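You operate a simulated robot arm through the tools that you are given. There is no shell and no other tool.

You run a simulated robot arm. Do the job below in one go: nothing can be reset, and whatever is moved stays where it is left.

JOB
Try the orange-capped and green-capped bars in both ring gauges and sort them.
Fine: GO in and NO-GO out goes to the PASS tray, all else to the HOLD tray; leave the third bar.
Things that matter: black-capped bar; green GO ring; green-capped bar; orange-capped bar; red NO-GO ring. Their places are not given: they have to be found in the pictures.

The check looks at the end state, three seconds after you hand in, the way a careful person would. Anything else that was tipped, shoved, dropped, spilled or broken makes it a failure.

ROBOT AND FRAMES
A 6-joint arm with a two-finger parallel gripper, fixed in place. Base frame: the origin is on the floor under the middle of its stand, x ahead of it, y to its left, z up; the work surface is at about z = 89.2. Lengths are in cm, angles in rad, forces in N, time in s.
It reaches about 134.7 cm from its shoulder. Its first joint turns from -2.897 to 2.897 rad. Payload 3.91 kg.
The tool frame sits at the grasp point between the pads (the TCP): z along the fingers, y along the line on which they close. The tips reach 3 cm beyond it. The gripper opens to 11 cm. The fingers are 2 cm wide and 1 cm thick; the gripper's body (4.8 by 11.2 cm) begins 5.5 cm behind the TCP.
Orientation is that of the tool frame in the base frame, as [roll, pitch, yaw] about the fixed x, y, z axes, in that order (R = Rz(yaw) Ry(pitch) Rx(roll)). With the fingers straight down and closing along the base's y, the tool's x points along the base's -x, its y along +y and its z along -z.

CONTROLS
- The arm moves only by the tool send_rows. Its argument "plan" is a list of rows, each an object (a shift or turn left out is 0, a gripper value left out holds the last) with "translation": the shift along the tool's x, y, z in cm, a list of three; "dr": the turn, a rotation vector about the tool's x, y, z in rad, a list of three; "gripper": the finger opening in cm, from 0 to 11. In form: [{"translation": [dx, dy, dz], "dr": [ax, ay, az], "gripper": gripper}, ...]. A call has 1 to 20 rows; each row shifts and turns the commanded pose from where the row before left it, along the tool's axes as they then stand. Each row takes 0.2 s and may step no farther than 5 cm and 0.15 rad from the row before; otherwise, or with a gripper value out of range, the whole call is refused. A pose out of reach is approached as far as the arm can. The call stops where the force on the tool passes 40 N (or 10 N more than at its start, if that is more) or the arm is blocked; 0.2 s more then pass. The fingers move at their own pace (about 10.8 cm/s each) and stop on an object; they squeeze with about 34 N. The grip force told is the motor's: it shows also when the fingers shut on nothing. Time passes only in rows, and 0.2 s behind the last, so rows that do not move let the fingers close. The reply holds the time, the measured pose of the TCP, the force on the tool along the base axes, the opening and the grip force, in the units named above and with some noise, with the torque about the TCP (base axes, N m) and any sound that the robot's microphone picked up, and new pictures: "pictures" is both (left out), scene, wrist or none.
- Cameras (640 x 400 px; columns grow to the right, rows downward): "scene" is fixed at [4.93, -49.9, 163.46]; the picture's right is [0.87, -0.49, 0.00], its down [-0.25, -0.44, -0.86] and it looks along [0.43, 0.75, -0.51] (base axes); focal length 347 px, centre (320, 200). "wrist" rides on the gripper at [7.2, 1.7, -10.3] in the tool frame; the picture's right is [-0.23, 0.97, 0.00], its down [-0.76, -0.18, -0.62] and it looks along [-0.61, -0.14, 0.78] (tool axes); focal length 222 px, centre (320, 200).
- point_at(camera, pixels): for up to 12 pixels [column, row] of the newest picture of that camera ("zoom" is the newest enlarged one), the place [x, y, z] in the base frame of the surface seen there, good to about 0.2 cm. The clock stands still meanwhile.
- inspect(camera, box): a new picture of the part [left, top, right, bottom] of that camera's present view, enlarged. The clock stands still meanwhile.
- close_job(): hands the job in; it is judged then, once.

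Leave the gripper open and the arm clear of the work at the hand-in unless told otherwise.

The tools are called after "Emit:" by a JSON object that holds its "method" and its "body". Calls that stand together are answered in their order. send_rows: Moves the arm, as the interface text tells. Its arguments: {"type":"object","properties":{"plan":{"type":"array"},"pictures":{"type":"string","enum":["both","scene","wrist","none"]}},"required":["plan"]} The other tools are called the same way: point_at (camera, pixels) gives the place of the surface under pixels of a picture; inspect (camera, box) takes an enlarged picture of a part of a camera's view; close_job () hands the job in.

At the start:

```text
time: 0.0
position: [44.91, 38.58, 121.77]
tcp_rot: [-3.141, 0.002, 3.141]
ft_force: [0.0, -0.1, -0.5]
ft_torque: [0.01, 0.02, 0.0]
grip_width: 10.99
grip_force: 0.0
```

scene: 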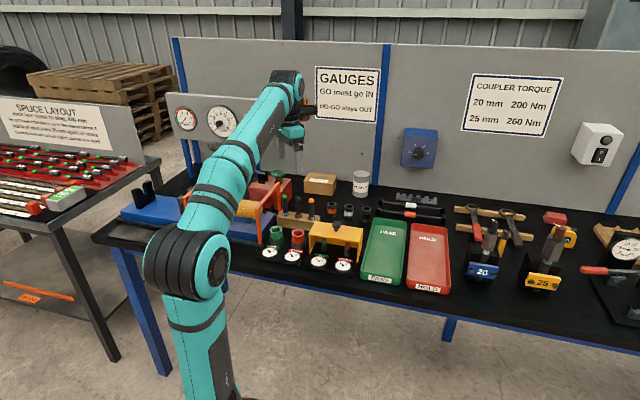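
wrist: 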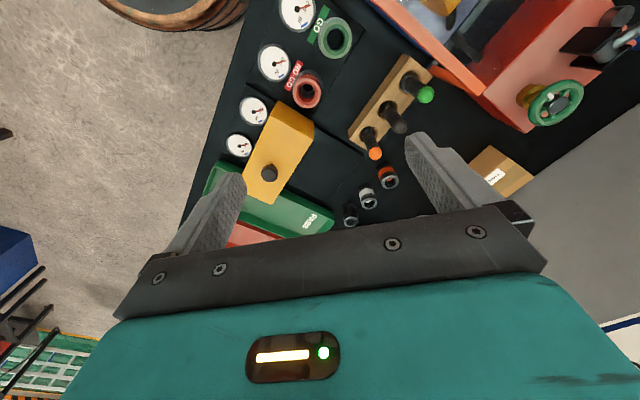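

I see the bench: the green GO ring near scene (277,236), the red NO-GO ring near (298,238), and the bars in a wooden rack around (283-312,205). I'll enlarge those areas first.

Emit:
{"method": "inspect", "body": {"camera": "scene", "box": [240, 170, 460, 300]}}

Emit:
{"method": "inspect", "body": {"camera": "wrist", "box": [200, 0, 480, 240]}}

```text
2.91 times, centred on (350, 235) of scene
```

zoom: 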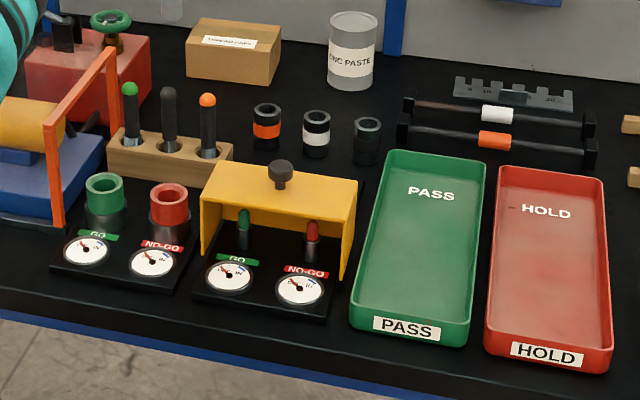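

```text
1.67 times, centred on (340, 120) of wrist
```

zoom: 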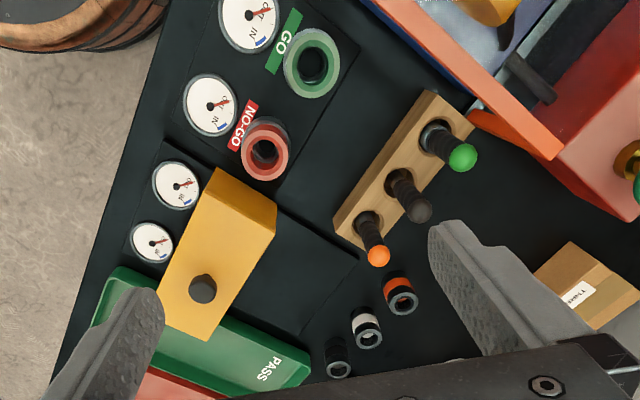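

The bars (green, black, orange caps) stand in a wooden rack; the ring gauges have IN/OUT dials. I'll measure places in the wrist enlargement: green cap (462,157), black cap (417,210), orange cap (378,256), GO ring (311,63), NO-GO ring (265,150), the rings' rims, and rack points.

Emit:
{"method": "point_at", "body": {"camera": "zoom", "pixels": [[462, 157], [417, 210], [378, 256], [311, 66], [290, 60], [333, 60], [311, 90], [265, 152], [246, 150], [284, 152], [425, 105], [340, 225]]}}

Emit:
{"method": "inspect", "body": {"camera": "scene", "box": [250, 180, 350, 280]}}

```text
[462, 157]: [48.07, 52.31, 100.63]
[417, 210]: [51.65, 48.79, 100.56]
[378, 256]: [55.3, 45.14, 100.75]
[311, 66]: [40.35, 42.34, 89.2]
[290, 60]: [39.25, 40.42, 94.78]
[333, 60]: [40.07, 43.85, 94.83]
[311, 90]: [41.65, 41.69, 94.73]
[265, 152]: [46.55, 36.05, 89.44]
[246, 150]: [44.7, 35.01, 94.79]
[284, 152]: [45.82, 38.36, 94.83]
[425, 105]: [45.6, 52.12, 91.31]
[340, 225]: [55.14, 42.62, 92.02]
```

```text
4.00 times, centred on (300, 230) of scene
```

zoom: 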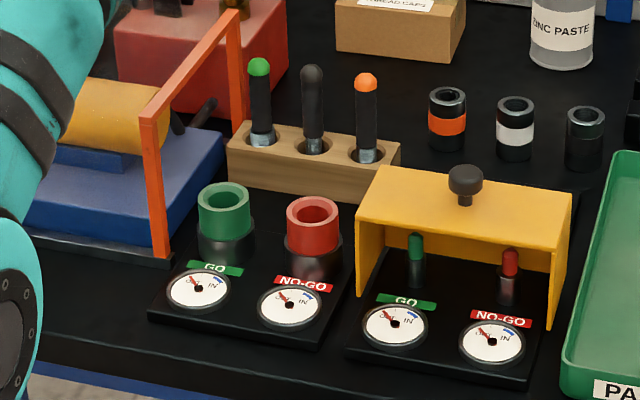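

Now I measure in the scene enlargement: caps, shafts, rack top, ring rims and the yellow cover.

Emit:
{"method": "point_at", "body": {"camera": "zoom", "pixels": [[259, 68], [258, 100], [263, 135], [311, 75], [366, 82], [367, 115], [368, 150], [223, 215], [312, 235], [224, 187], [313, 202], [398, 158]]}}

Emit:
{"method": "point_at", "body": {"camera": "zoom", "pixels": [[465, 170], [376, 185], [565, 205], [235, 40], [160, 130], [160, 250], [201, 198], [247, 198], [289, 212], [336, 212], [198, 288], [290, 305]]}}

Emit:
{"method": "point_at", "body": {"camera": "scene", "pixels": [[382, 245], [428, 255], [370, 223], [404, 225], [362, 283], [398, 284], [415, 226], [445, 231], [410, 290], [447, 292], [385, 228], [432, 234]]}}

```text
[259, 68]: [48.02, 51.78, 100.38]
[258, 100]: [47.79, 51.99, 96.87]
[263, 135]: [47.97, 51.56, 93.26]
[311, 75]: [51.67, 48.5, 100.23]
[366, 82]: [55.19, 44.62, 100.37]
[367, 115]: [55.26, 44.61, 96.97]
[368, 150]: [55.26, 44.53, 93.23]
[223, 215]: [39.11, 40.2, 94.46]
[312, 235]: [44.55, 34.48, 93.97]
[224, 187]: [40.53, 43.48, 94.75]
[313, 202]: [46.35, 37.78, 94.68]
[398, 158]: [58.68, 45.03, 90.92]
```

```text
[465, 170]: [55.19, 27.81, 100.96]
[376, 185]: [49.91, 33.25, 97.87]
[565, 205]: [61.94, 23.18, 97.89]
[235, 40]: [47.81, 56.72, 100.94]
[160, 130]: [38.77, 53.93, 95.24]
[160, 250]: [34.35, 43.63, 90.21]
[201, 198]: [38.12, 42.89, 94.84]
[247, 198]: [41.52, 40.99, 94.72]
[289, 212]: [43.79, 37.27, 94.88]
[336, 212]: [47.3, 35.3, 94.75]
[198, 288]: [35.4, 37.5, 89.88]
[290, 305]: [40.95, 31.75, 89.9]
```

```text
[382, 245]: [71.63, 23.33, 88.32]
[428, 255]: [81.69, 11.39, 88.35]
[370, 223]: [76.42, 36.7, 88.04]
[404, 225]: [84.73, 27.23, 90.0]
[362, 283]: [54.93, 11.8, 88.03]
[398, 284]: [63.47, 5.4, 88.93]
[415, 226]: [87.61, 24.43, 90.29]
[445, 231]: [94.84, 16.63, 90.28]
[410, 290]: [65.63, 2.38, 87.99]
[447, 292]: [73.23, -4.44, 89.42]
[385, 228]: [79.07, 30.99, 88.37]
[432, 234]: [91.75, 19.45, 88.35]
```

The bars stand about 5 cm apart in a row along (1,-1), with tops near z = 101. The ring tops are near z = 94.8. I'll turn the gripper 45° about its axis so the fingers close across the row, staying high, and then look again.

Emit:
{"method": "send_rows", "body": {"plan": [{"dr": [0, 0, 0.1309]}, {"dr": [0, 0, 0.1309]}, {"dr": [0, 0, 0.1309]}, {"dr": [0, 0, 0.1309]}, {"dr": [0, 0, 0.1309]}, {"dr": [0, 0, 0.1309], "gripper": 6}, {}]}}

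```text
time: 1.6
position: [44.88, 38.77, 121.77]
tcp_rot: [-3.141, 0.0, 2.354]
ft_force: [-1.2, 0.5, 0.5]
ft_torque: [0.02, 0.03, 0.0]
grip_width: 6.0
grip_force: 0.0
```

scene: 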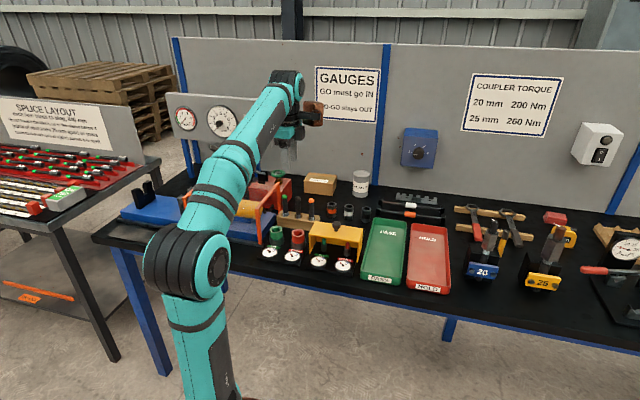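
wrist: 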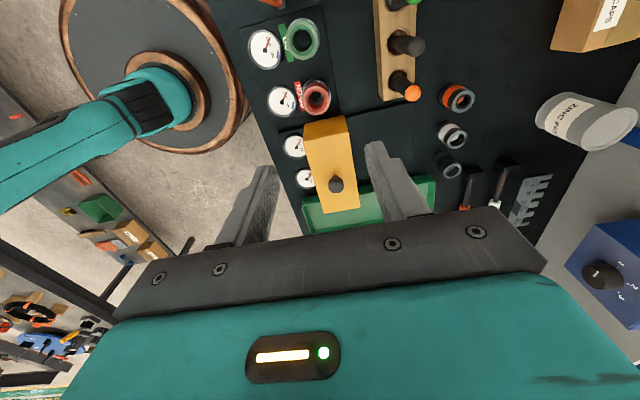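

The gripper is now at yaw 2.354. I'll enlarge the wrist view around the rings (300,40)/(315,97) and bars (405,45)/(405,90) to refine places.

Emit:
{"method": "inspect", "body": {"camera": "wrist", "box": [240, 0, 440, 125]}}

```text
3.20 times, centred on (340, 62) of wrist
```

zoom: 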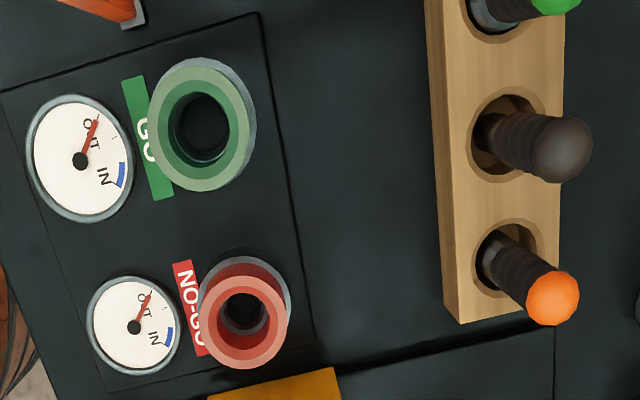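

Both rings have bevelled mouths. I sample points round each ring's top rim to fit its centre.

Emit:
{"method": "point_at", "body": {"camera": "zoom", "pixels": [[155, 125], [246, 135], [200, 70], [197, 187], [170, 88], [235, 95], [165, 165], [232, 172], [204, 130], [180, 125], [228, 130], [204, 95]]}}

Emit:
{"method": "point_at", "body": {"camera": "zoom", "pixels": [[206, 322], [284, 322], [245, 280], [245, 364], [217, 292], [272, 293], [217, 350], [273, 350], [244, 312], [225, 322], [264, 322], [244, 345]]}}

Emit:
{"method": "point_at", "body": {"camera": "zoom", "pixels": [[553, 298], [530, 285], [505, 270], [560, 148], [520, 142], [490, 140], [450, 310], [555, 220], [435, 60], [350, 250], [120, 250], [300, 200]]}}

```text
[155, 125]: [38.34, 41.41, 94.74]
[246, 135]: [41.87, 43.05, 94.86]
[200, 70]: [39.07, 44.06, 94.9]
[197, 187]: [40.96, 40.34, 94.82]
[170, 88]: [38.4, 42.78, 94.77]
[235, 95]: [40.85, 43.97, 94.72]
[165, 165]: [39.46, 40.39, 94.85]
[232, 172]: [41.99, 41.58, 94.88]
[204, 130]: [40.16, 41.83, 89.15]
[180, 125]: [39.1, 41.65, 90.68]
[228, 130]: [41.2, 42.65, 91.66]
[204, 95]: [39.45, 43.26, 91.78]
```

```text
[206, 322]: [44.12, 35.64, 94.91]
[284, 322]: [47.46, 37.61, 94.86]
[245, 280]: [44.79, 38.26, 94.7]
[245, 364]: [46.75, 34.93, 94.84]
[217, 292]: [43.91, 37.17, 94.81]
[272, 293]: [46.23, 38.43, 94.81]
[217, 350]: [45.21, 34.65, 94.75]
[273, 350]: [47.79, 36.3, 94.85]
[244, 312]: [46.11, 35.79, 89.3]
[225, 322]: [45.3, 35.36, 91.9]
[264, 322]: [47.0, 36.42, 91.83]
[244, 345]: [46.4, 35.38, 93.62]
```

```text
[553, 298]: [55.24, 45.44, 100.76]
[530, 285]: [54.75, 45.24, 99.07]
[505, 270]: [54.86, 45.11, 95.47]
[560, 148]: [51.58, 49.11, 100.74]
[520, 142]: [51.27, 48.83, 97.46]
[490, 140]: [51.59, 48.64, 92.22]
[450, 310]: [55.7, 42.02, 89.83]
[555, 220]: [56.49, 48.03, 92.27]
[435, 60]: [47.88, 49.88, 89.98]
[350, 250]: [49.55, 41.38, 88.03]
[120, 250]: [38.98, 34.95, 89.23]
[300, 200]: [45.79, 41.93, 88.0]
```

The fits give the GO ring centre at about (40.1, 42.2) and the NO-GO ring at about (45.8, 36.6), with mouths at z≈94.8. The orange bar axis is near (55.5, 45.2), black near (51.9, 48.9) and green near (48.3, 52.5). I'm moving above the orange bar to z≈112.

Emit:
{"method": "send_rows", "body": {"plan": [{"translation": [-0.74, 3.015, 2.44]}, {"translation": [-0.74, 3.015, 2.44]}, {"translation": [-0.74, 3.015, 2.44]}, {"translation": [-0.74, 3.015, 2.44]}, {}]}}

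```text
time: 2.8
position: [55.73, 45.01, 112.09]
tcp_rot: [-3.141, 0.002, 2.357]
ft_force: [-0.3, -0.2, 0.3]
ft_torque: [0.01, -0.02, -0.03]
grip_width: 6.0
grip_force: 0.0
```

scene: 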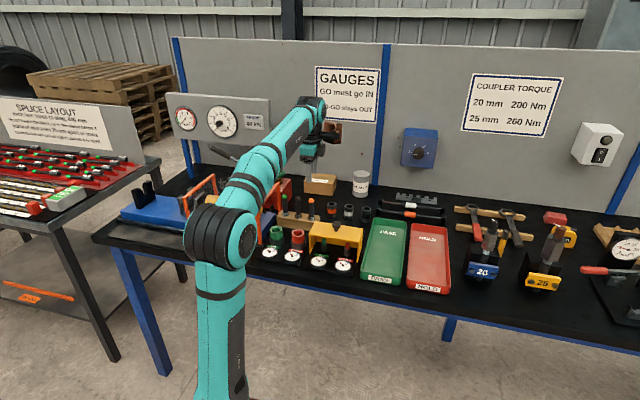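
wrist: 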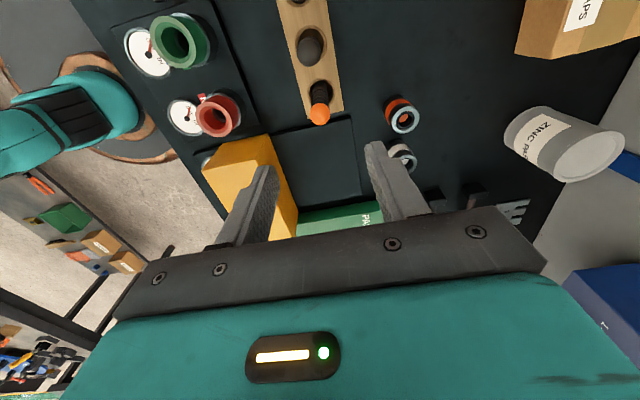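

The orange cap shows at wrist (319,114), very near where the TCP axis projects (320,121). I'll enlarge and measure it.

Emit:
{"method": "inspect", "body": {"camera": "wrist", "box": [270, 0, 398, 130]}}

Emit:
{"method": "send_rows", "body": {"plan": [{}, {}], "pictures": "none"}}

```text
3.08 times, centred on (334, 65) of wrist
```

zoom: 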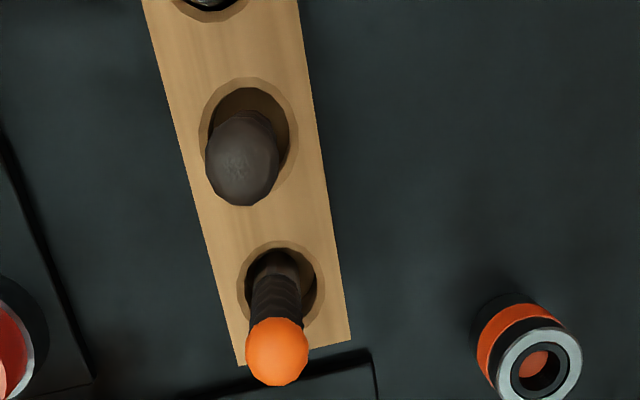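

```text
time: 3.4
position: [55.74, 45.0, 112.08]
tcp_rot: [3.141, 0.001, 2.358]
ft_force: [0.5, 0.4, 0.4]
ft_torque: [-0.01, -0.02, 0.02]
grip_width: 6.01
grip_force: 0.1
```

Emit:
{"method": "point_at", "body": {"camera": "zoom", "pixels": [[277, 352], [250, 352], [304, 352], [277, 325], [277, 382], [274, 300], [255, 300], [295, 300], [243, 160], [212, 160], [274, 160], [243, 200]]}}

```text
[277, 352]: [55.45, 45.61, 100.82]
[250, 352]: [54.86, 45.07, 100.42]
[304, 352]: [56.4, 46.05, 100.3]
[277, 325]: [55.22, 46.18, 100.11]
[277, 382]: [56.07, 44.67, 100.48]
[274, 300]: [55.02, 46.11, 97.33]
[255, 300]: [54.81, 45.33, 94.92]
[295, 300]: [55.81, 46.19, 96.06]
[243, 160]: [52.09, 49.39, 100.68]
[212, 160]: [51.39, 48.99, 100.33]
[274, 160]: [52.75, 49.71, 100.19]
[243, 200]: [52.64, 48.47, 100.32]
```

The cap centre works out near (55.5, 45.4) and the TCP is at (55.74, 45.0). I'll check the height of the nearby coupler (scene (331,203)) and the carton (scene (320,178)) before going down.

Emit:
{"method": "point_at", "body": {"camera": "scene", "pixels": [[331, 203], [331, 207], [348, 206], [366, 208], [320, 176], [361, 172], [312, 199], [312, 203], [298, 200]]}}

Emit:
{"method": "send_rows", "body": {"plan": [{"translation": [0.45, 0.11, 2.0]}, {"translation": [0, 0, 3.0]}, {"translation": [0, 0, 1.5]}, {}]}}

```text
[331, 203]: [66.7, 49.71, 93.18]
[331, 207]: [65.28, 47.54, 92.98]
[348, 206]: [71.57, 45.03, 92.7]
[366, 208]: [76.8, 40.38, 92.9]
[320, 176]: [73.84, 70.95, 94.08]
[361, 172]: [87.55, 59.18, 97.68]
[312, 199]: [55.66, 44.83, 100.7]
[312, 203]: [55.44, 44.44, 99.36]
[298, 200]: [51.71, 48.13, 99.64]
```

```text
time: 4.4
position: [55.34, 45.44, 105.58]
tcp_rot: [3.142, 0.0, 2.355]
ft_force: [-0.2, -0.4, -0.2]
ft_torque: [-0.01, 0.03, 0.01]
grip_width: 5.98
grip_force: 0.0
```

scene: 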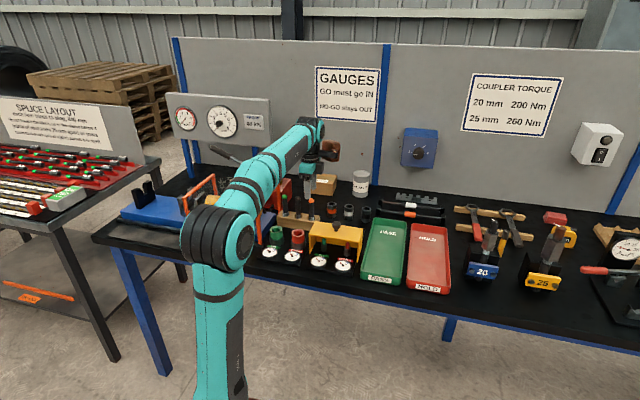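
wrist: 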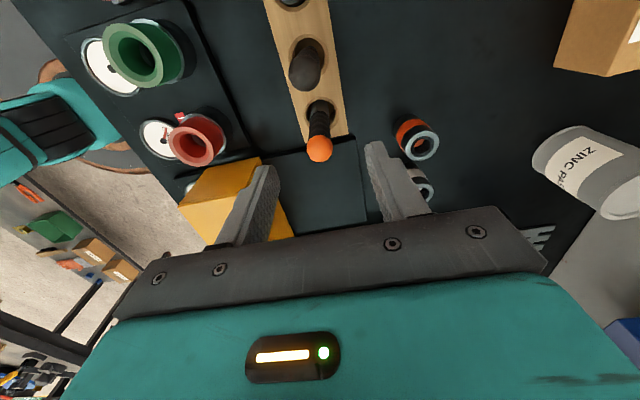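

The TCP is over the cap: the cap centre at (319,148) matches the projection. I go straight down to z≈99.2, then close gently.

Emit:
{"method": "send_rows", "body": {"plan": [{"translation": [0, 0, 2.0]}, {"translation": [0, 0, 2.0]}, {"translation": [0, 0, 1.4]}, {"translation": [0, 0, 1.0]}, {}]}}

```text
time: 5.6
position: [55.41, 45.6, 99.17]
tcp_rot: [-3.141, -0.001, 2.356]
ft_force: [0.2, -0.3, -0.2]
ft_torque: [0.0, 0.01, 0.02]
grip_width: 5.99
grip_force: 0.1
```

scene: 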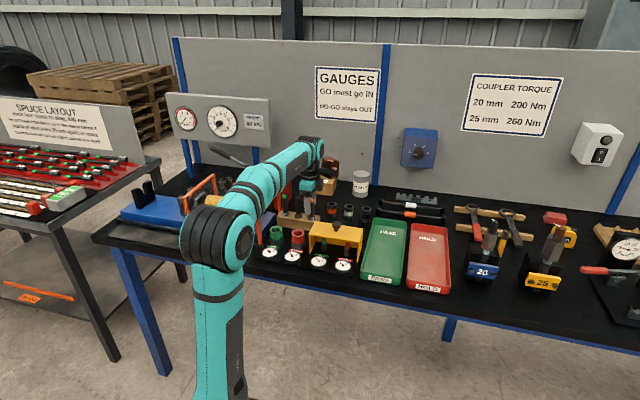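
wrist: 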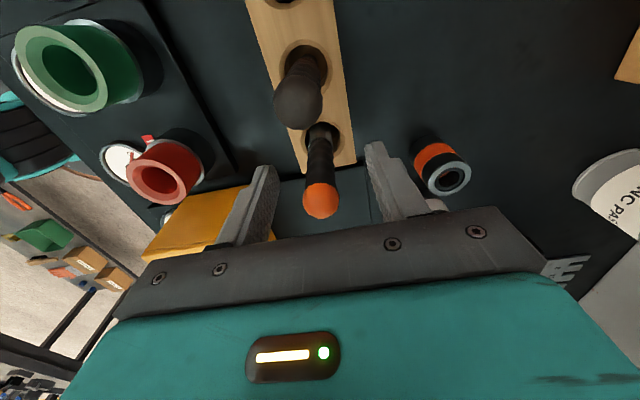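

The cap sits between the fingers. I close on the bar.

Emit:
{"method": "send_rows", "body": {"plan": [{"gripper": 3}, {"gripper": 2}, {"gripper": 0.5}, {}, {}]}}

Emit:
{"method": "inspect", "body": {"camera": "scene", "box": [250, 180, 350, 280]}}

```text
time: 6.8
position: [55.46, 45.48, 99.12]
tcp_rot: [3.14, 0.001, 2.357]
ft_force: [-0.1, 0.3, -0.2]
ft_torque: [-0.02, 0.02, 0.01]
grip_width: 2.01
grip_force: 33.7
```

scene: 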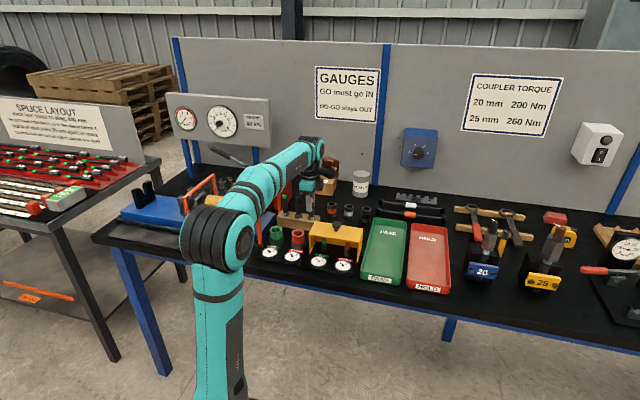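
wrist: 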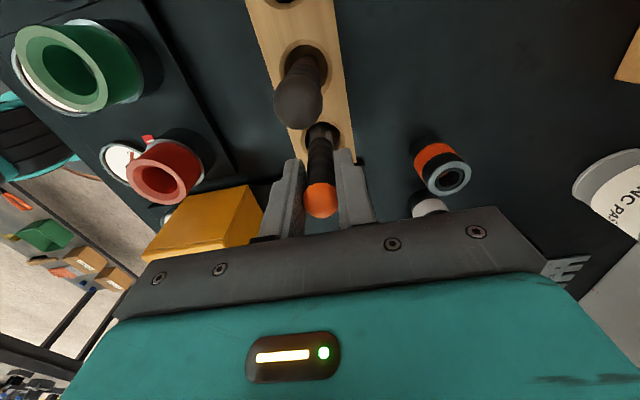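

```text
4.00 times, centred on (300, 230) of scene
```

zoom: 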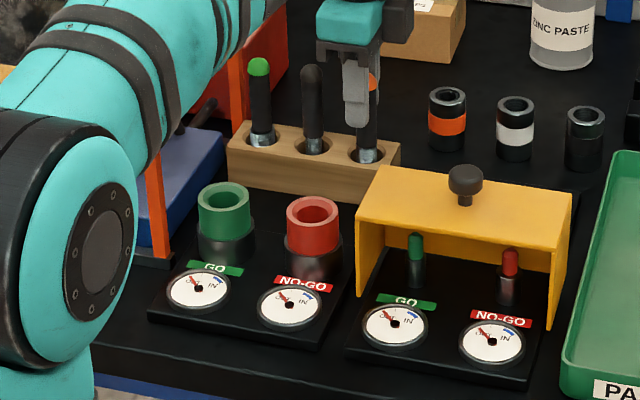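

The grip holds at 2.01 cm with 33.7 N. I lift straight up.

Emit:
{"method": "send_rows", "body": {"plan": [{"translation": [0, 0, -1.0]}, {"translation": [0, 0, -2.0]}, {"translation": [0, 0, -3.0]}, {"translation": [0, 0, -3.0]}, {"translation": [0, 0, -3.0]}, {}]}}

Emit:
{"method": "inspect", "body": {"camera": "scene", "box": [250, 140, 370, 260]}}

```text
time: 8.2
position: [55.25, 45.58, 111.25]
tcp_rot: [-3.14, 0.0, 2.358]
ft_force: [0.5, -0.3, -2.9]
ft_torque: [0.04, 0.03, 0.04]
grip_width: 2.01
grip_force: 34.1
```

scene: 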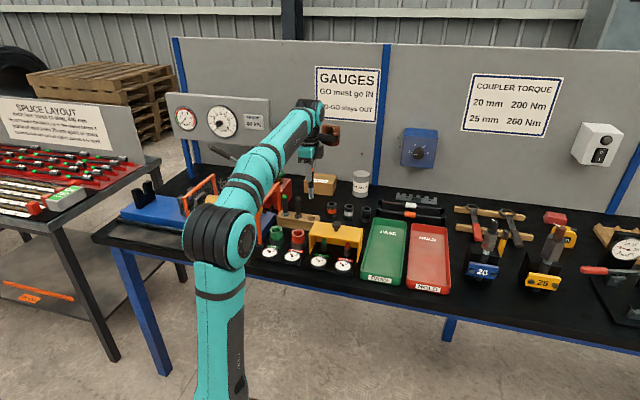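
wrist: 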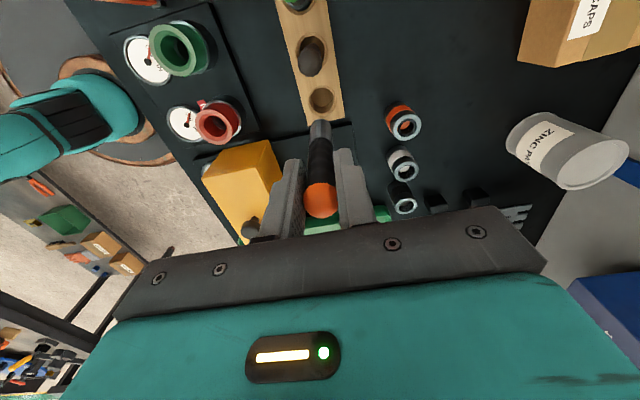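

```text
3.33 times, centred on (310, 200) of scene
```

zoom: 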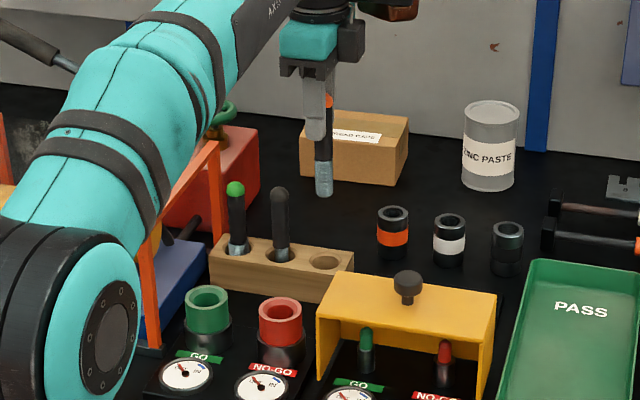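

The bar is out (2.9 N). I measure points down its length to get its tilt and tip position.

Emit:
{"method": "point_at", "body": {"camera": "zoom", "pixels": [[330, 101], [327, 145], [325, 155], [325, 165], [324, 175], [324, 185], [324, 192], [317, 180], [331, 180], [333, 150], [317, 150], [331, 115]]}}

Emit:
{"method": "inspect", "body": {"camera": "wrist", "box": [270, 90, 370, 240]}}

```text
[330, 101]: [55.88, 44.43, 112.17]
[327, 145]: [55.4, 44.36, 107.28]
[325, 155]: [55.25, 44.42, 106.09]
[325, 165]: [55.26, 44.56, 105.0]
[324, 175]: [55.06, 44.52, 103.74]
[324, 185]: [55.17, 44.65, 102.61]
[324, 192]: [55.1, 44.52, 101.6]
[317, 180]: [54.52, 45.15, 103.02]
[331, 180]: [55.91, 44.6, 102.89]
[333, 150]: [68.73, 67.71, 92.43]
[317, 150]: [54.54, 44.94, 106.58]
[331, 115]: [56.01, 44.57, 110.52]
```

```text
2.67 times, centred on (320, 165) of wrist
```

zoom: 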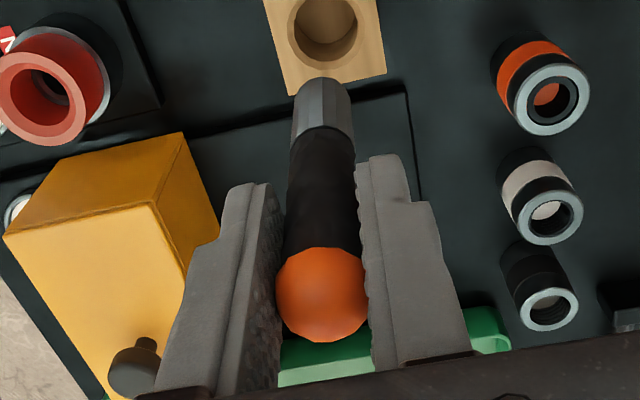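

The bar hangs vertical: 2.0 cm handle, ~1.5 cm steel shank, tip about 9.9 cm below the TCP. I lift 1 cm and travel to above the GO ring at (40.1, 42.2).

Emit:
{"method": "send_rows", "body": {"plan": [{"translation": [0, 0, -1.0]}, {"translation": [1.68, -2.62, 0]}, {"translation": [1.68, -2.62, 0]}, {"translation": [1.68, -2.62, 0]}, {"translation": [1.68, -2.62, 0]}, {"translation": [1.69, -2.61, 0]}, {"translation": [0, 0, 1.5]}, {}]}}

Emit:
{"method": "inspect", "body": {"camera": "scene", "box": [230, 150, 350, 280]}}

Emit:
{"method": "inspect", "body": {"camera": "wrist", "box": [250, 50, 390, 220]}}

```text
time: 10.0
position: [40.12, 42.2, 110.67]
tcp_rot: [-3.141, 0.0, 2.357]
ft_force: [0.7, -0.1, -1.7]
ft_torque: [0.0, 0.01, 0.02]
grip_width: 2.01
grip_force: 33.9
```

scene: 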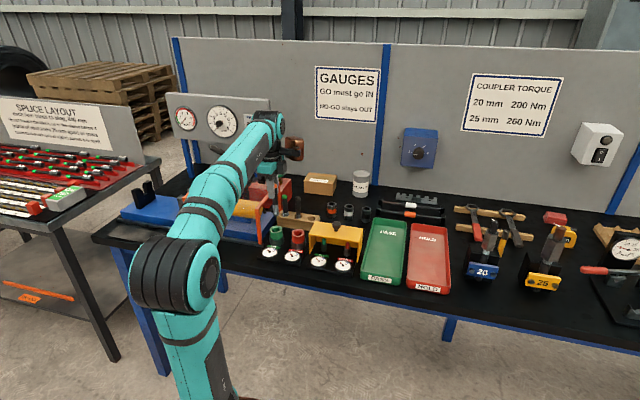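
wrist: 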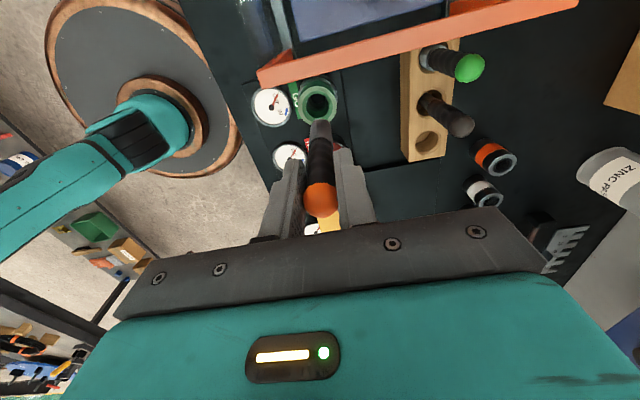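

```text
3.08 times, centred on (290, 215) of scene
```

zoom: 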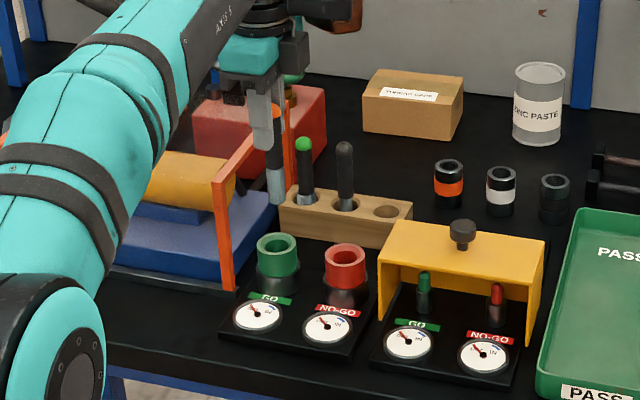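

```text
2.35 times, centred on (320, 135) of wrist
```

zoom: 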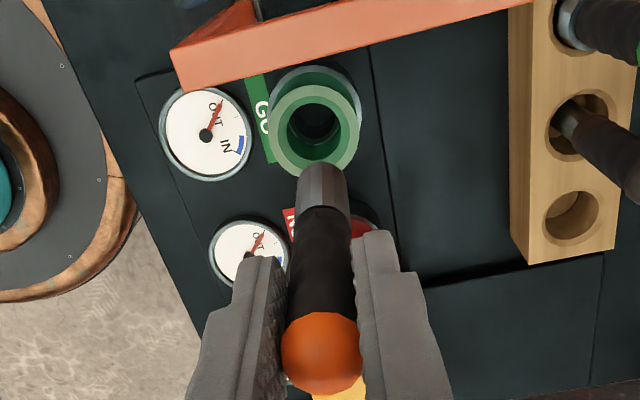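

The bar is over the GO ring but slightly off. I'll enlarge both views more strongly to measure tip against ring, and check the orange frame's height at wrist zoom (200,70), (350,40) and (500,5).

Emit:
{"method": "point_at", "body": {"camera": "zoom", "pixels": [[200, 70], [350, 40], [500, 5], [190, 85], [315, 88], [315, 172], [275, 130], [355, 130], [322, 180], [206, 134], [248, 254]]}}

Emit:
{"method": "inspect", "body": {"camera": "scene", "box": [244, 195, 308, 235]}}

Emit:
{"method": "inspect", "body": {"camera": "wrist", "box": [288, 80, 352, 130]}}

```text
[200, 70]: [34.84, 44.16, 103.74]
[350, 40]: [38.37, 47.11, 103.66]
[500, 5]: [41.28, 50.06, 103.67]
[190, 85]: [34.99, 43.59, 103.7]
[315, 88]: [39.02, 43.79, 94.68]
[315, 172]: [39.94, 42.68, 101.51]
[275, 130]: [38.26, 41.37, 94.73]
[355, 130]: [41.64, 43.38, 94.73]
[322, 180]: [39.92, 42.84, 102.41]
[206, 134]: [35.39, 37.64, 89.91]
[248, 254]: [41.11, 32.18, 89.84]
```

```text
10.00 times, centred on (276, 215) of scene
```

zoom: 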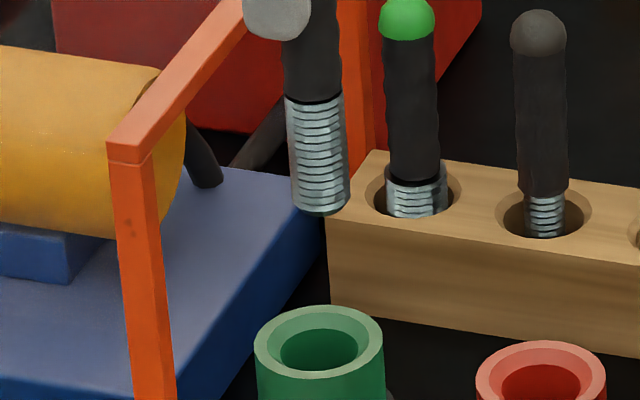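

```text
8.00 times, centred on (320, 105) of wrist
```

zoom: 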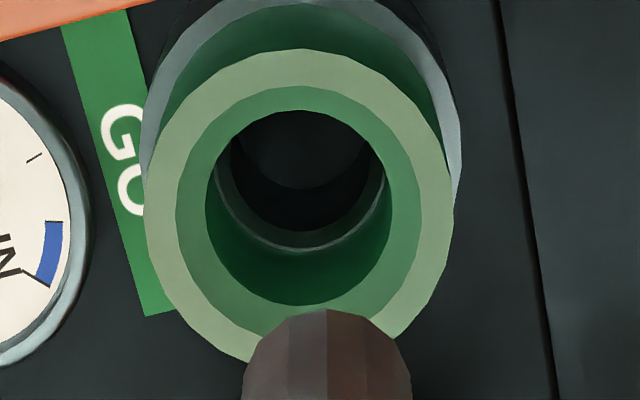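

Against the GO ring hole the bar tip is off by about +0.37 along tool x and -0.31 along tool y; both cameras agree. The orange frame's top is at z = 103.7, about 4.8 cm away, so the gripper body clears it. I correct and lower the tip to about 1.5 cm above the mouth.

Emit:
{"method": "send_rows", "body": {"plan": [{"translation": [0.37, -0.31, 0]}, {"translation": [0, 0, 1.5]}, {"translation": [0, 0, 1.5]}, {"translation": [0, 0, 1.3]}, {}, {}]}}

Emit:
{"method": "inspect", "body": {"camera": "scene", "box": [244, 200, 308, 240]}}

Emit:
{"method": "inspect", "body": {"camera": "wrist", "box": [288, 85, 352, 135]}}

```text
time: 11.4
position: [39.67, 42.28, 106.36]
tcp_rot: [3.139, 0.002, 2.356]
ft_force: [0.3, 0.2, -3.1]
ft_torque: [0.0, 0.02, 0.0]
grip_width: 2.02
grip_force: 33.6
```

scene: 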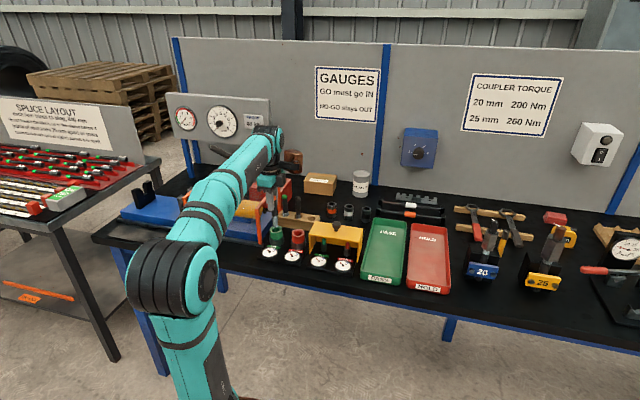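
wrist: 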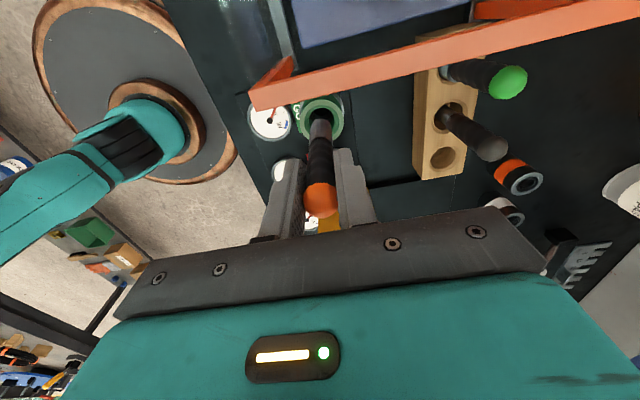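

```text
10.00 times, centred on (276, 220) of scene
```

zoom: 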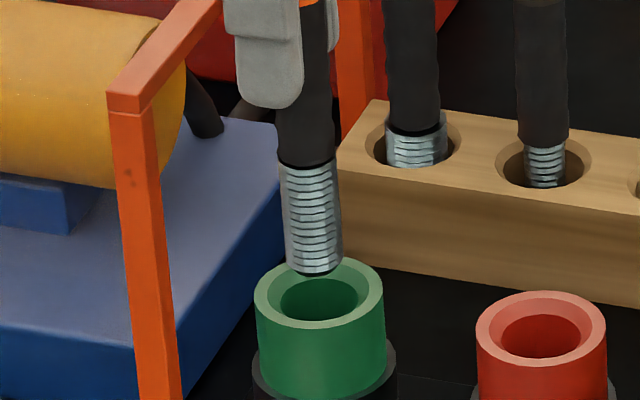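

```text
8.00 times, centred on (320, 110) of wrist
```

zoom: 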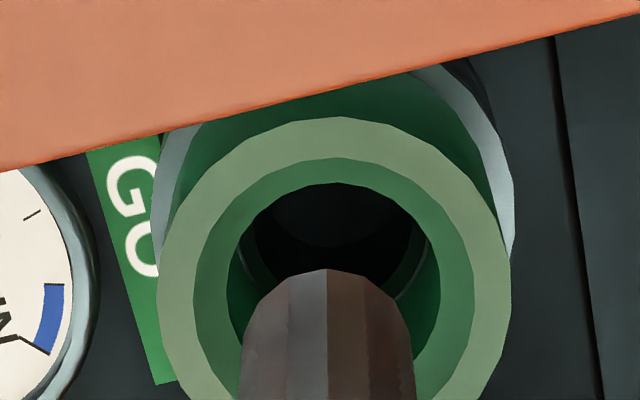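

Now the bar is within about 1 mm of the hole centre. I make a small correction of (-0.03, +0.09) and lower gently, watching the force.

Emit:
{"method": "send_rows", "body": {"plan": [{"translation": [-0.03, 0.09, 0.5]}, {"translation": [0, 0, 0.5]}, {"translation": [0, 0, 0.5]}, {"translation": [0, 0, 0.4]}, {"translation": [0, 0, 0.4]}, {}], "pictures": "none"}}

Emit:
{"method": "inspect", "body": {"camera": "scene", "box": [244, 200, 308, 240]}}

Emit:
{"method": "inspect", "body": {"camera": "wrist", "box": [288, 85, 352, 135]}}

```text
time: 12.8
position: [39.63, 42.29, 103.83]
tcp_rot: [3.142, 0.002, 2.358]
ft_force: [0.1, -0.7, -2.3]
ft_torque: [0.0, 0.02, -0.01]
grip_width: 2.0
grip_force: 34.4
```

```text
10.00 times, centred on (276, 220) of scene
```

zoom: 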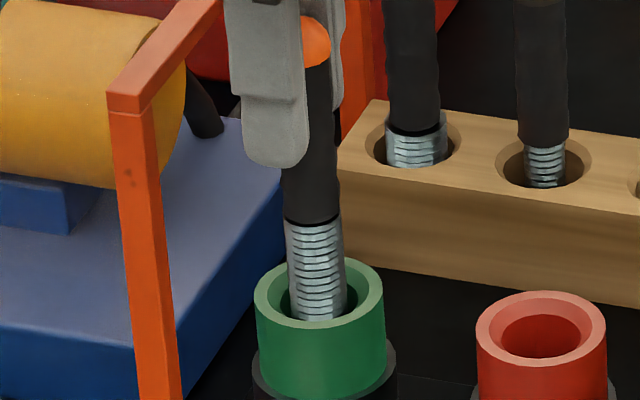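

```text
8.00 times, centred on (320, 110) of wrist
```

zoom: 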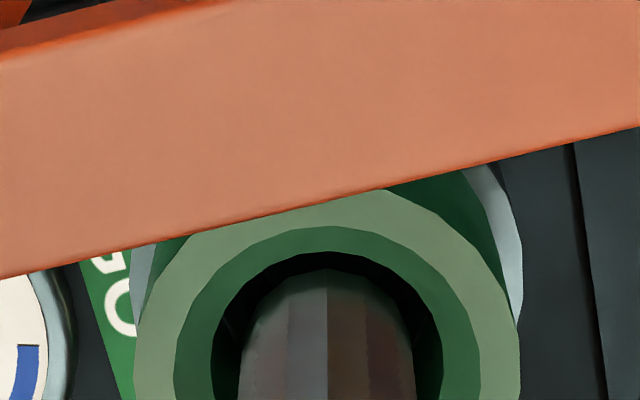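

The tip is centred in the GO mouth with no contact force. I continue down in small steps.

Emit:
{"method": "send_rows", "body": {"plan": [{"translation": [0, 0, 0.4]}, {"translation": [0, 0, 0.4]}, {"translation": [0, 0, 0.4]}, {"translation": [0, 0, 0.4]}, {"translation": [0, 0, 0.4]}, {}], "pictures": "none"}}

Emit:
{"method": "inspect", "body": {"camera": "scene", "box": [244, 210, 324, 260]}}

```text
time: 14.2
position: [39.72, 42.25, 101.98]
tcp_rot: [-3.141, 0.0, 2.357]
ft_force: [0.0, -0.2, -2.6]
ft_torque: [-0.01, 0.0, -0.01]
grip_width: 1.97
grip_force: 34.3
```

```text
8.00 times, centred on (284, 235) of scene
```

zoom: 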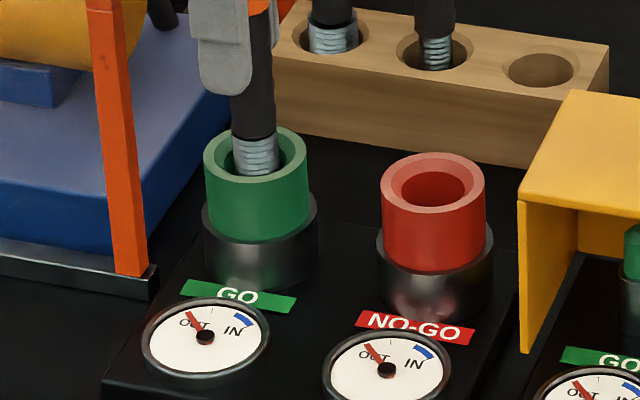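

There is still no contact force and the dial reads OUT, with the tip near z≈92. I continue with fine steps.

Emit:
{"method": "send_rows", "body": {"plan": [{"translation": [0, 0, 0.3]}, {"translation": [0, 0, 0.3]}, {"translation": [0, 0, 0.3]}, {"translation": [0, 0, 0.3]}, {}], "pictures": "none"}}

Emit:
{"method": "inspect", "body": {"camera": "scene", "box": [244, 210, 324, 260]}}

```text
time: 15.4
position: [39.55, 42.28, 100.85]
tcp_rot: [3.141, 0.0, 2.357]
ft_force: [1.3, 1.0, -3.3]
ft_torque: [0.01, -0.01, 0.03]
grip_width: 2.01
grip_force: 34.1
```

```text
8.00 times, centred on (284, 235) of scene
```

zoom: 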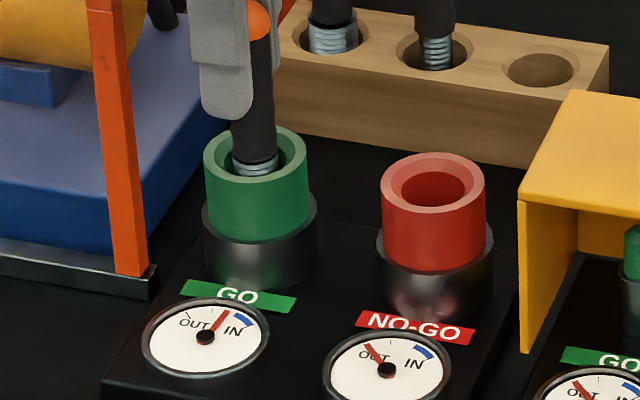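

The GO needle has moved toward IN. I keep going down slowly.

Emit:
{"method": "send_rows", "body": {"plan": [{"translation": [0, 0, 0.25]}, {"translation": [0, 0, 0.25]}, {"translation": [0, 0, 0.25]}, {}], "pictures": "none"}}

Emit:
{"method": "inspect", "body": {"camera": "scene", "box": [244, 210, 324, 260]}}

```text
time: 16.4
position: [39.67, 42.22, 100.07]
tcp_rot: [3.142, 0.0, 2.356]
ft_force: [1.1, -0.7, -2.4]
ft_torque: [0.04, 0.03, -0.01]
grip_width: 2.0
grip_force: 34.0
```

```text
8.00 times, centred on (284, 235) of scene
```

zoom: 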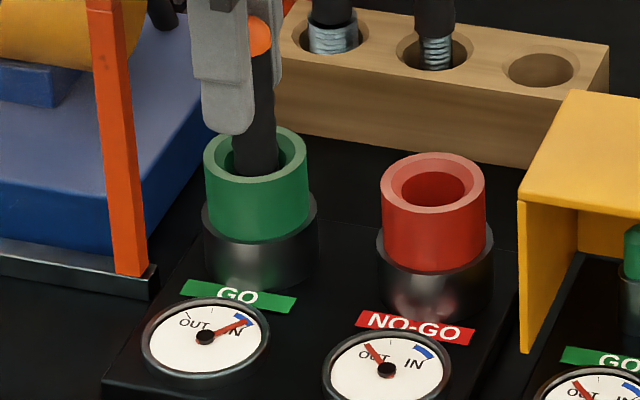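

The GO needle now points into the blue IN zone. I go slightly further to be sure.

Emit:
{"method": "send_rows", "body": {"plan": [{"translation": [0, 0, 0.2]}, {"translation": [0, 0, 0.2]}, {"translation": [0, 0, 0.1]}, {}, {}], "pictures": "none"}}

Emit:
{"method": "inspect", "body": {"camera": "scene", "box": [244, 210, 324, 260]}}

```text
time: 17.6
position: [39.65, 42.34, 99.53]
tcp_rot: [3.141, 0.0, 2.355]
ft_force: [2.2, -0.7, 11.6]
ft_torque: [-0.15, -0.2, 0.0]
grip_width: 1.99
grip_force: 34.3
```

```text
8.00 times, centred on (284, 235) of scene
```

zoom: 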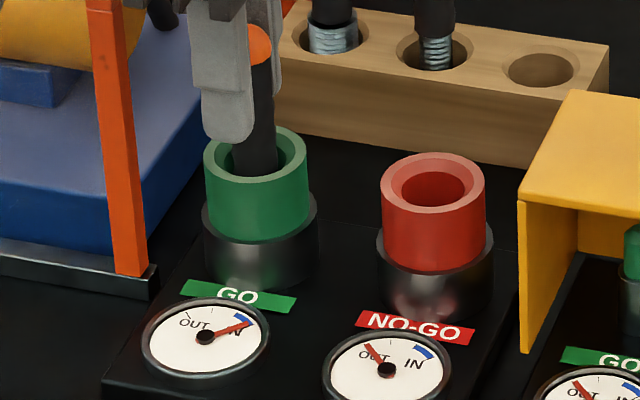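

It bottoms at 14 N with the needle firmly IN, so the orange bar passes GO. I withdraw straight up and shift about 8 cm along the row to the NO-GO ring.

Emit:
{"method": "send_rows", "body": {"plan": [{"translation": [0, 0, -0.5]}, {"translation": [0, 0, -1.0]}, {"translation": [0, 0, -1.0]}, {"translation": [0, 0, -1.5]}, {"translation": [0, 0, -1.5]}, {"translation": [0, 0, -1.5]}, {"translation": [0, 0, -1.0]}, {}, {"translation": [-2.0, 0, 0]}, {"translation": [-2.0, 0, 0]}, {"translation": [-2.0, 0, 0]}, {"translation": [-1.95, 0.05, 0]}, {}, {}]}}

Emit:
{"method": "inspect", "body": {"camera": "scene", "box": [264, 205, 328, 245]}}

Emit:
{"method": "inspect", "body": {"camera": "wrist", "box": [288, 85, 352, 135]}}

```text
time: 20.6
position: [45.22, 36.69, 107.61]
tcp_rot: [-3.141, 0.0, 2.356]
ft_force: [-0.1, 0.2, -1.7]
ft_torque: [-0.02, -0.02, 0.0]
grip_width: 2.0
grip_force: 34.1
```

scene: 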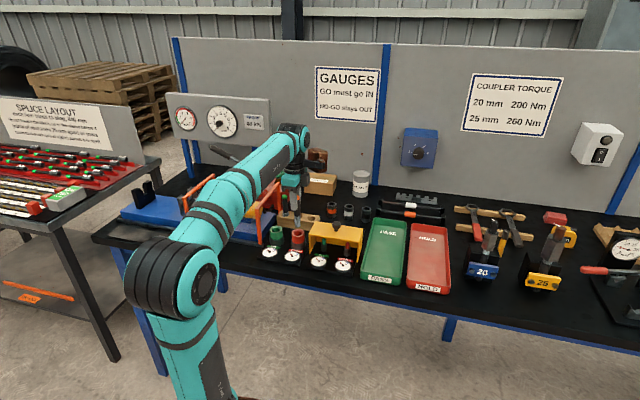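
wrist: 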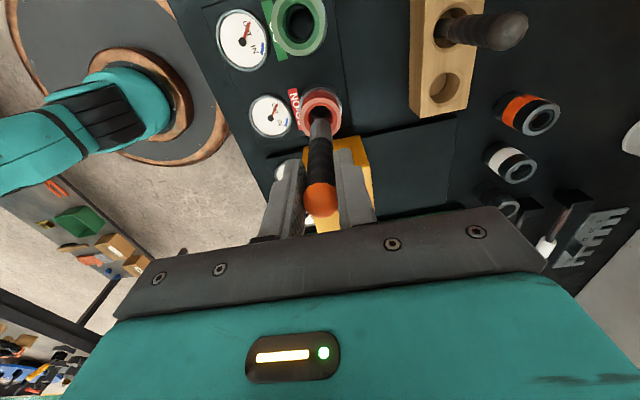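

```text
10.00 times, centred on (296, 225) of scene
```

zoom: 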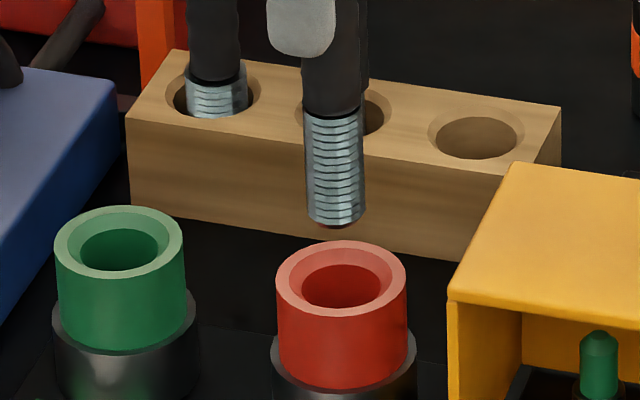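

```text
8.00 times, centred on (320, 110) of wrist
```

zoom: 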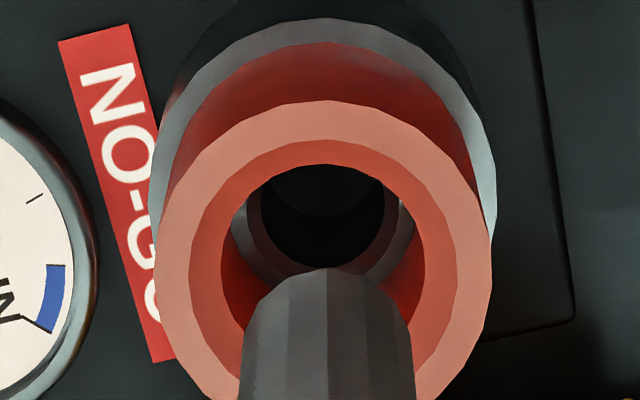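

The bar is aligned with the NO-GO ring within ~1 mm. I correct (-0.08, -0.085), lower until the tip is just inside the mouth, and check.

Emit:
{"method": "send_rows", "body": {"plan": [{"translation": [-0.08, -0.085, 0.5]}, {"translation": [0, 0, 0.7]}, {"translation": [0, 0, 0.7]}, {"translation": [0, 0, 0.6]}, {"translation": [0, 0, 0.5]}, {"translation": [0, 0, 0.5]}, {}, {}], "pictures": "none"}}

Emit:
{"method": "inspect", "body": {"camera": "scene", "box": [264, 210, 344, 260]}}

Emit:
{"method": "inspect", "body": {"camera": "wrist", "box": [288, 90, 352, 140]}}

```text
time: 22.4
position: [45.39, 36.67, 104.11]
tcp_rot: [3.141, 0.0, 2.357]
ft_force: [-0.2, 0.0, -2.9]
ft_torque: [0.02, 0.01, 0.03]
grip_width: 2.0
grip_force: 34.6
```

```text
8.00 times, centred on (304, 235) of scene
```

zoom: 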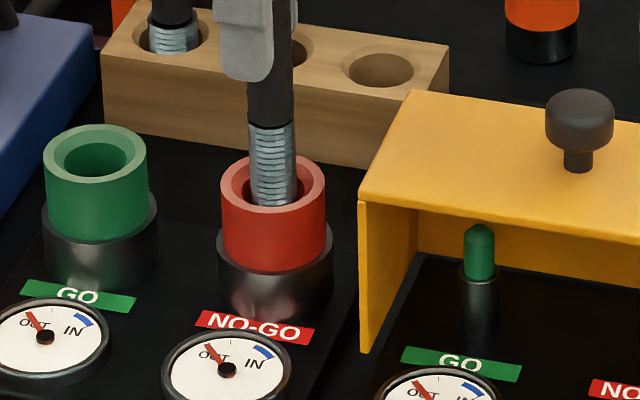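

```text
8.00 times, centred on (320, 115) of wrist
```

zoom: 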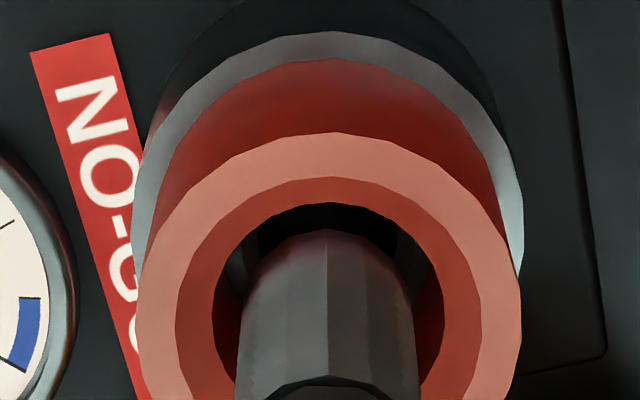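

Centred in the NO-GO mouth, with no force. I continue in small steps.

Emit:
{"method": "send_rows", "body": {"plan": [{"translation": [0, 0, 0.4]}, {"translation": [0, 0, 0.4]}, {"translation": [0, 0, 0.3]}, {"translation": [0, 0, 0.3]}, {}], "pictures": "none"}}

Emit:
{"method": "send_rows", "body": {"plan": [{"translation": [0, 0, 0.2]}, {"translation": [0, 0, 0.2]}, {}], "pictures": "none"}}

Emit:
{"method": "inspect", "body": {"camera": "scene", "box": [264, 210, 344, 260]}}

```text
time: 23.6
position: [45.47, 36.67, 102.71]
tcp_rot: [3.141, 0.0, 2.355]
ft_force: [-0.1, 0.1, -2.6]
ft_torque: [0.01, 0.01, 0.02]
grip_width: 2.01
grip_force: 34.3
```

```text
time: 24.4
position: [45.3, 36.71, 102.29]
tcp_rot: [-3.141, 0.0, 2.356]
ft_force: [0.7, 0.6, -2.9]
ft_torque: [0.01, 0.0, -0.01]
grip_width: 2.0
grip_force: 33.5
```

```text
8.00 times, centred on (304, 235) of scene
```

zoom: 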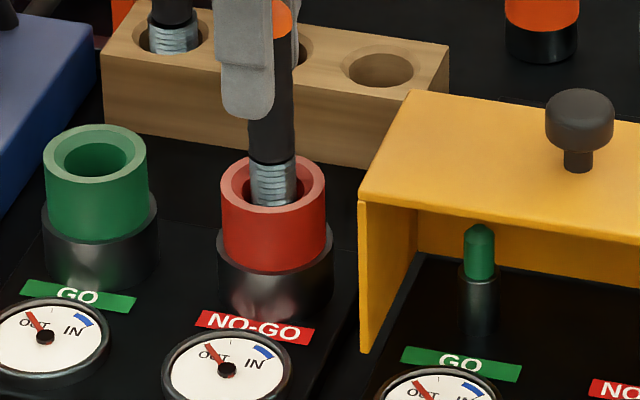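

No contact yet; the NO-GO dial reads OUT. I go further in 0.2 cm steps.

Emit:
{"method": "send_rows", "body": {"plan": [{"translation": [0, 0, 0.2]}, {"translation": [0, 0, 0.2]}, {}], "pictures": "none"}}

Emit:
{"method": "send_rows", "body": {"plan": [{"translation": [0, 0, 0.15]}, {"translation": [0, 0, 0.15]}, {}], "pictures": "none"}}

Emit:
{"method": "inspect", "body": {"camera": "scene", "box": [264, 210, 344, 260]}}

```text
time: 25.2
position: [45.36, 36.54, 102.0]
tcp_rot: [3.14, -0.001, 2.355]
ft_force: [2.6, 6.0, 27.5]
ft_torque: [0.42, -0.36, 0.05]
grip_width: 2.04
grip_force: 33.6
```

```text
time: 25.8
position: [45.36, 36.59, 101.62]
tcp_rot: [3.137, 0.002, 2.356]
ft_force: [0.4, 3.4, 6.8]
ft_torque: [0.28, -0.13, 0.02]
grip_width: 2.03
grip_force: 33.8
stopped in row 3: the force on the tool passed its limit at 43 N (the readings are from after the stop); the commanded pose is now the measured one
```

```text
8.00 times, centred on (304, 235) of scene
```

zoom: 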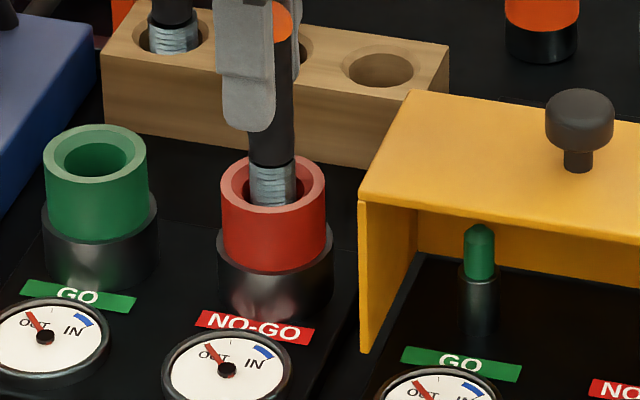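

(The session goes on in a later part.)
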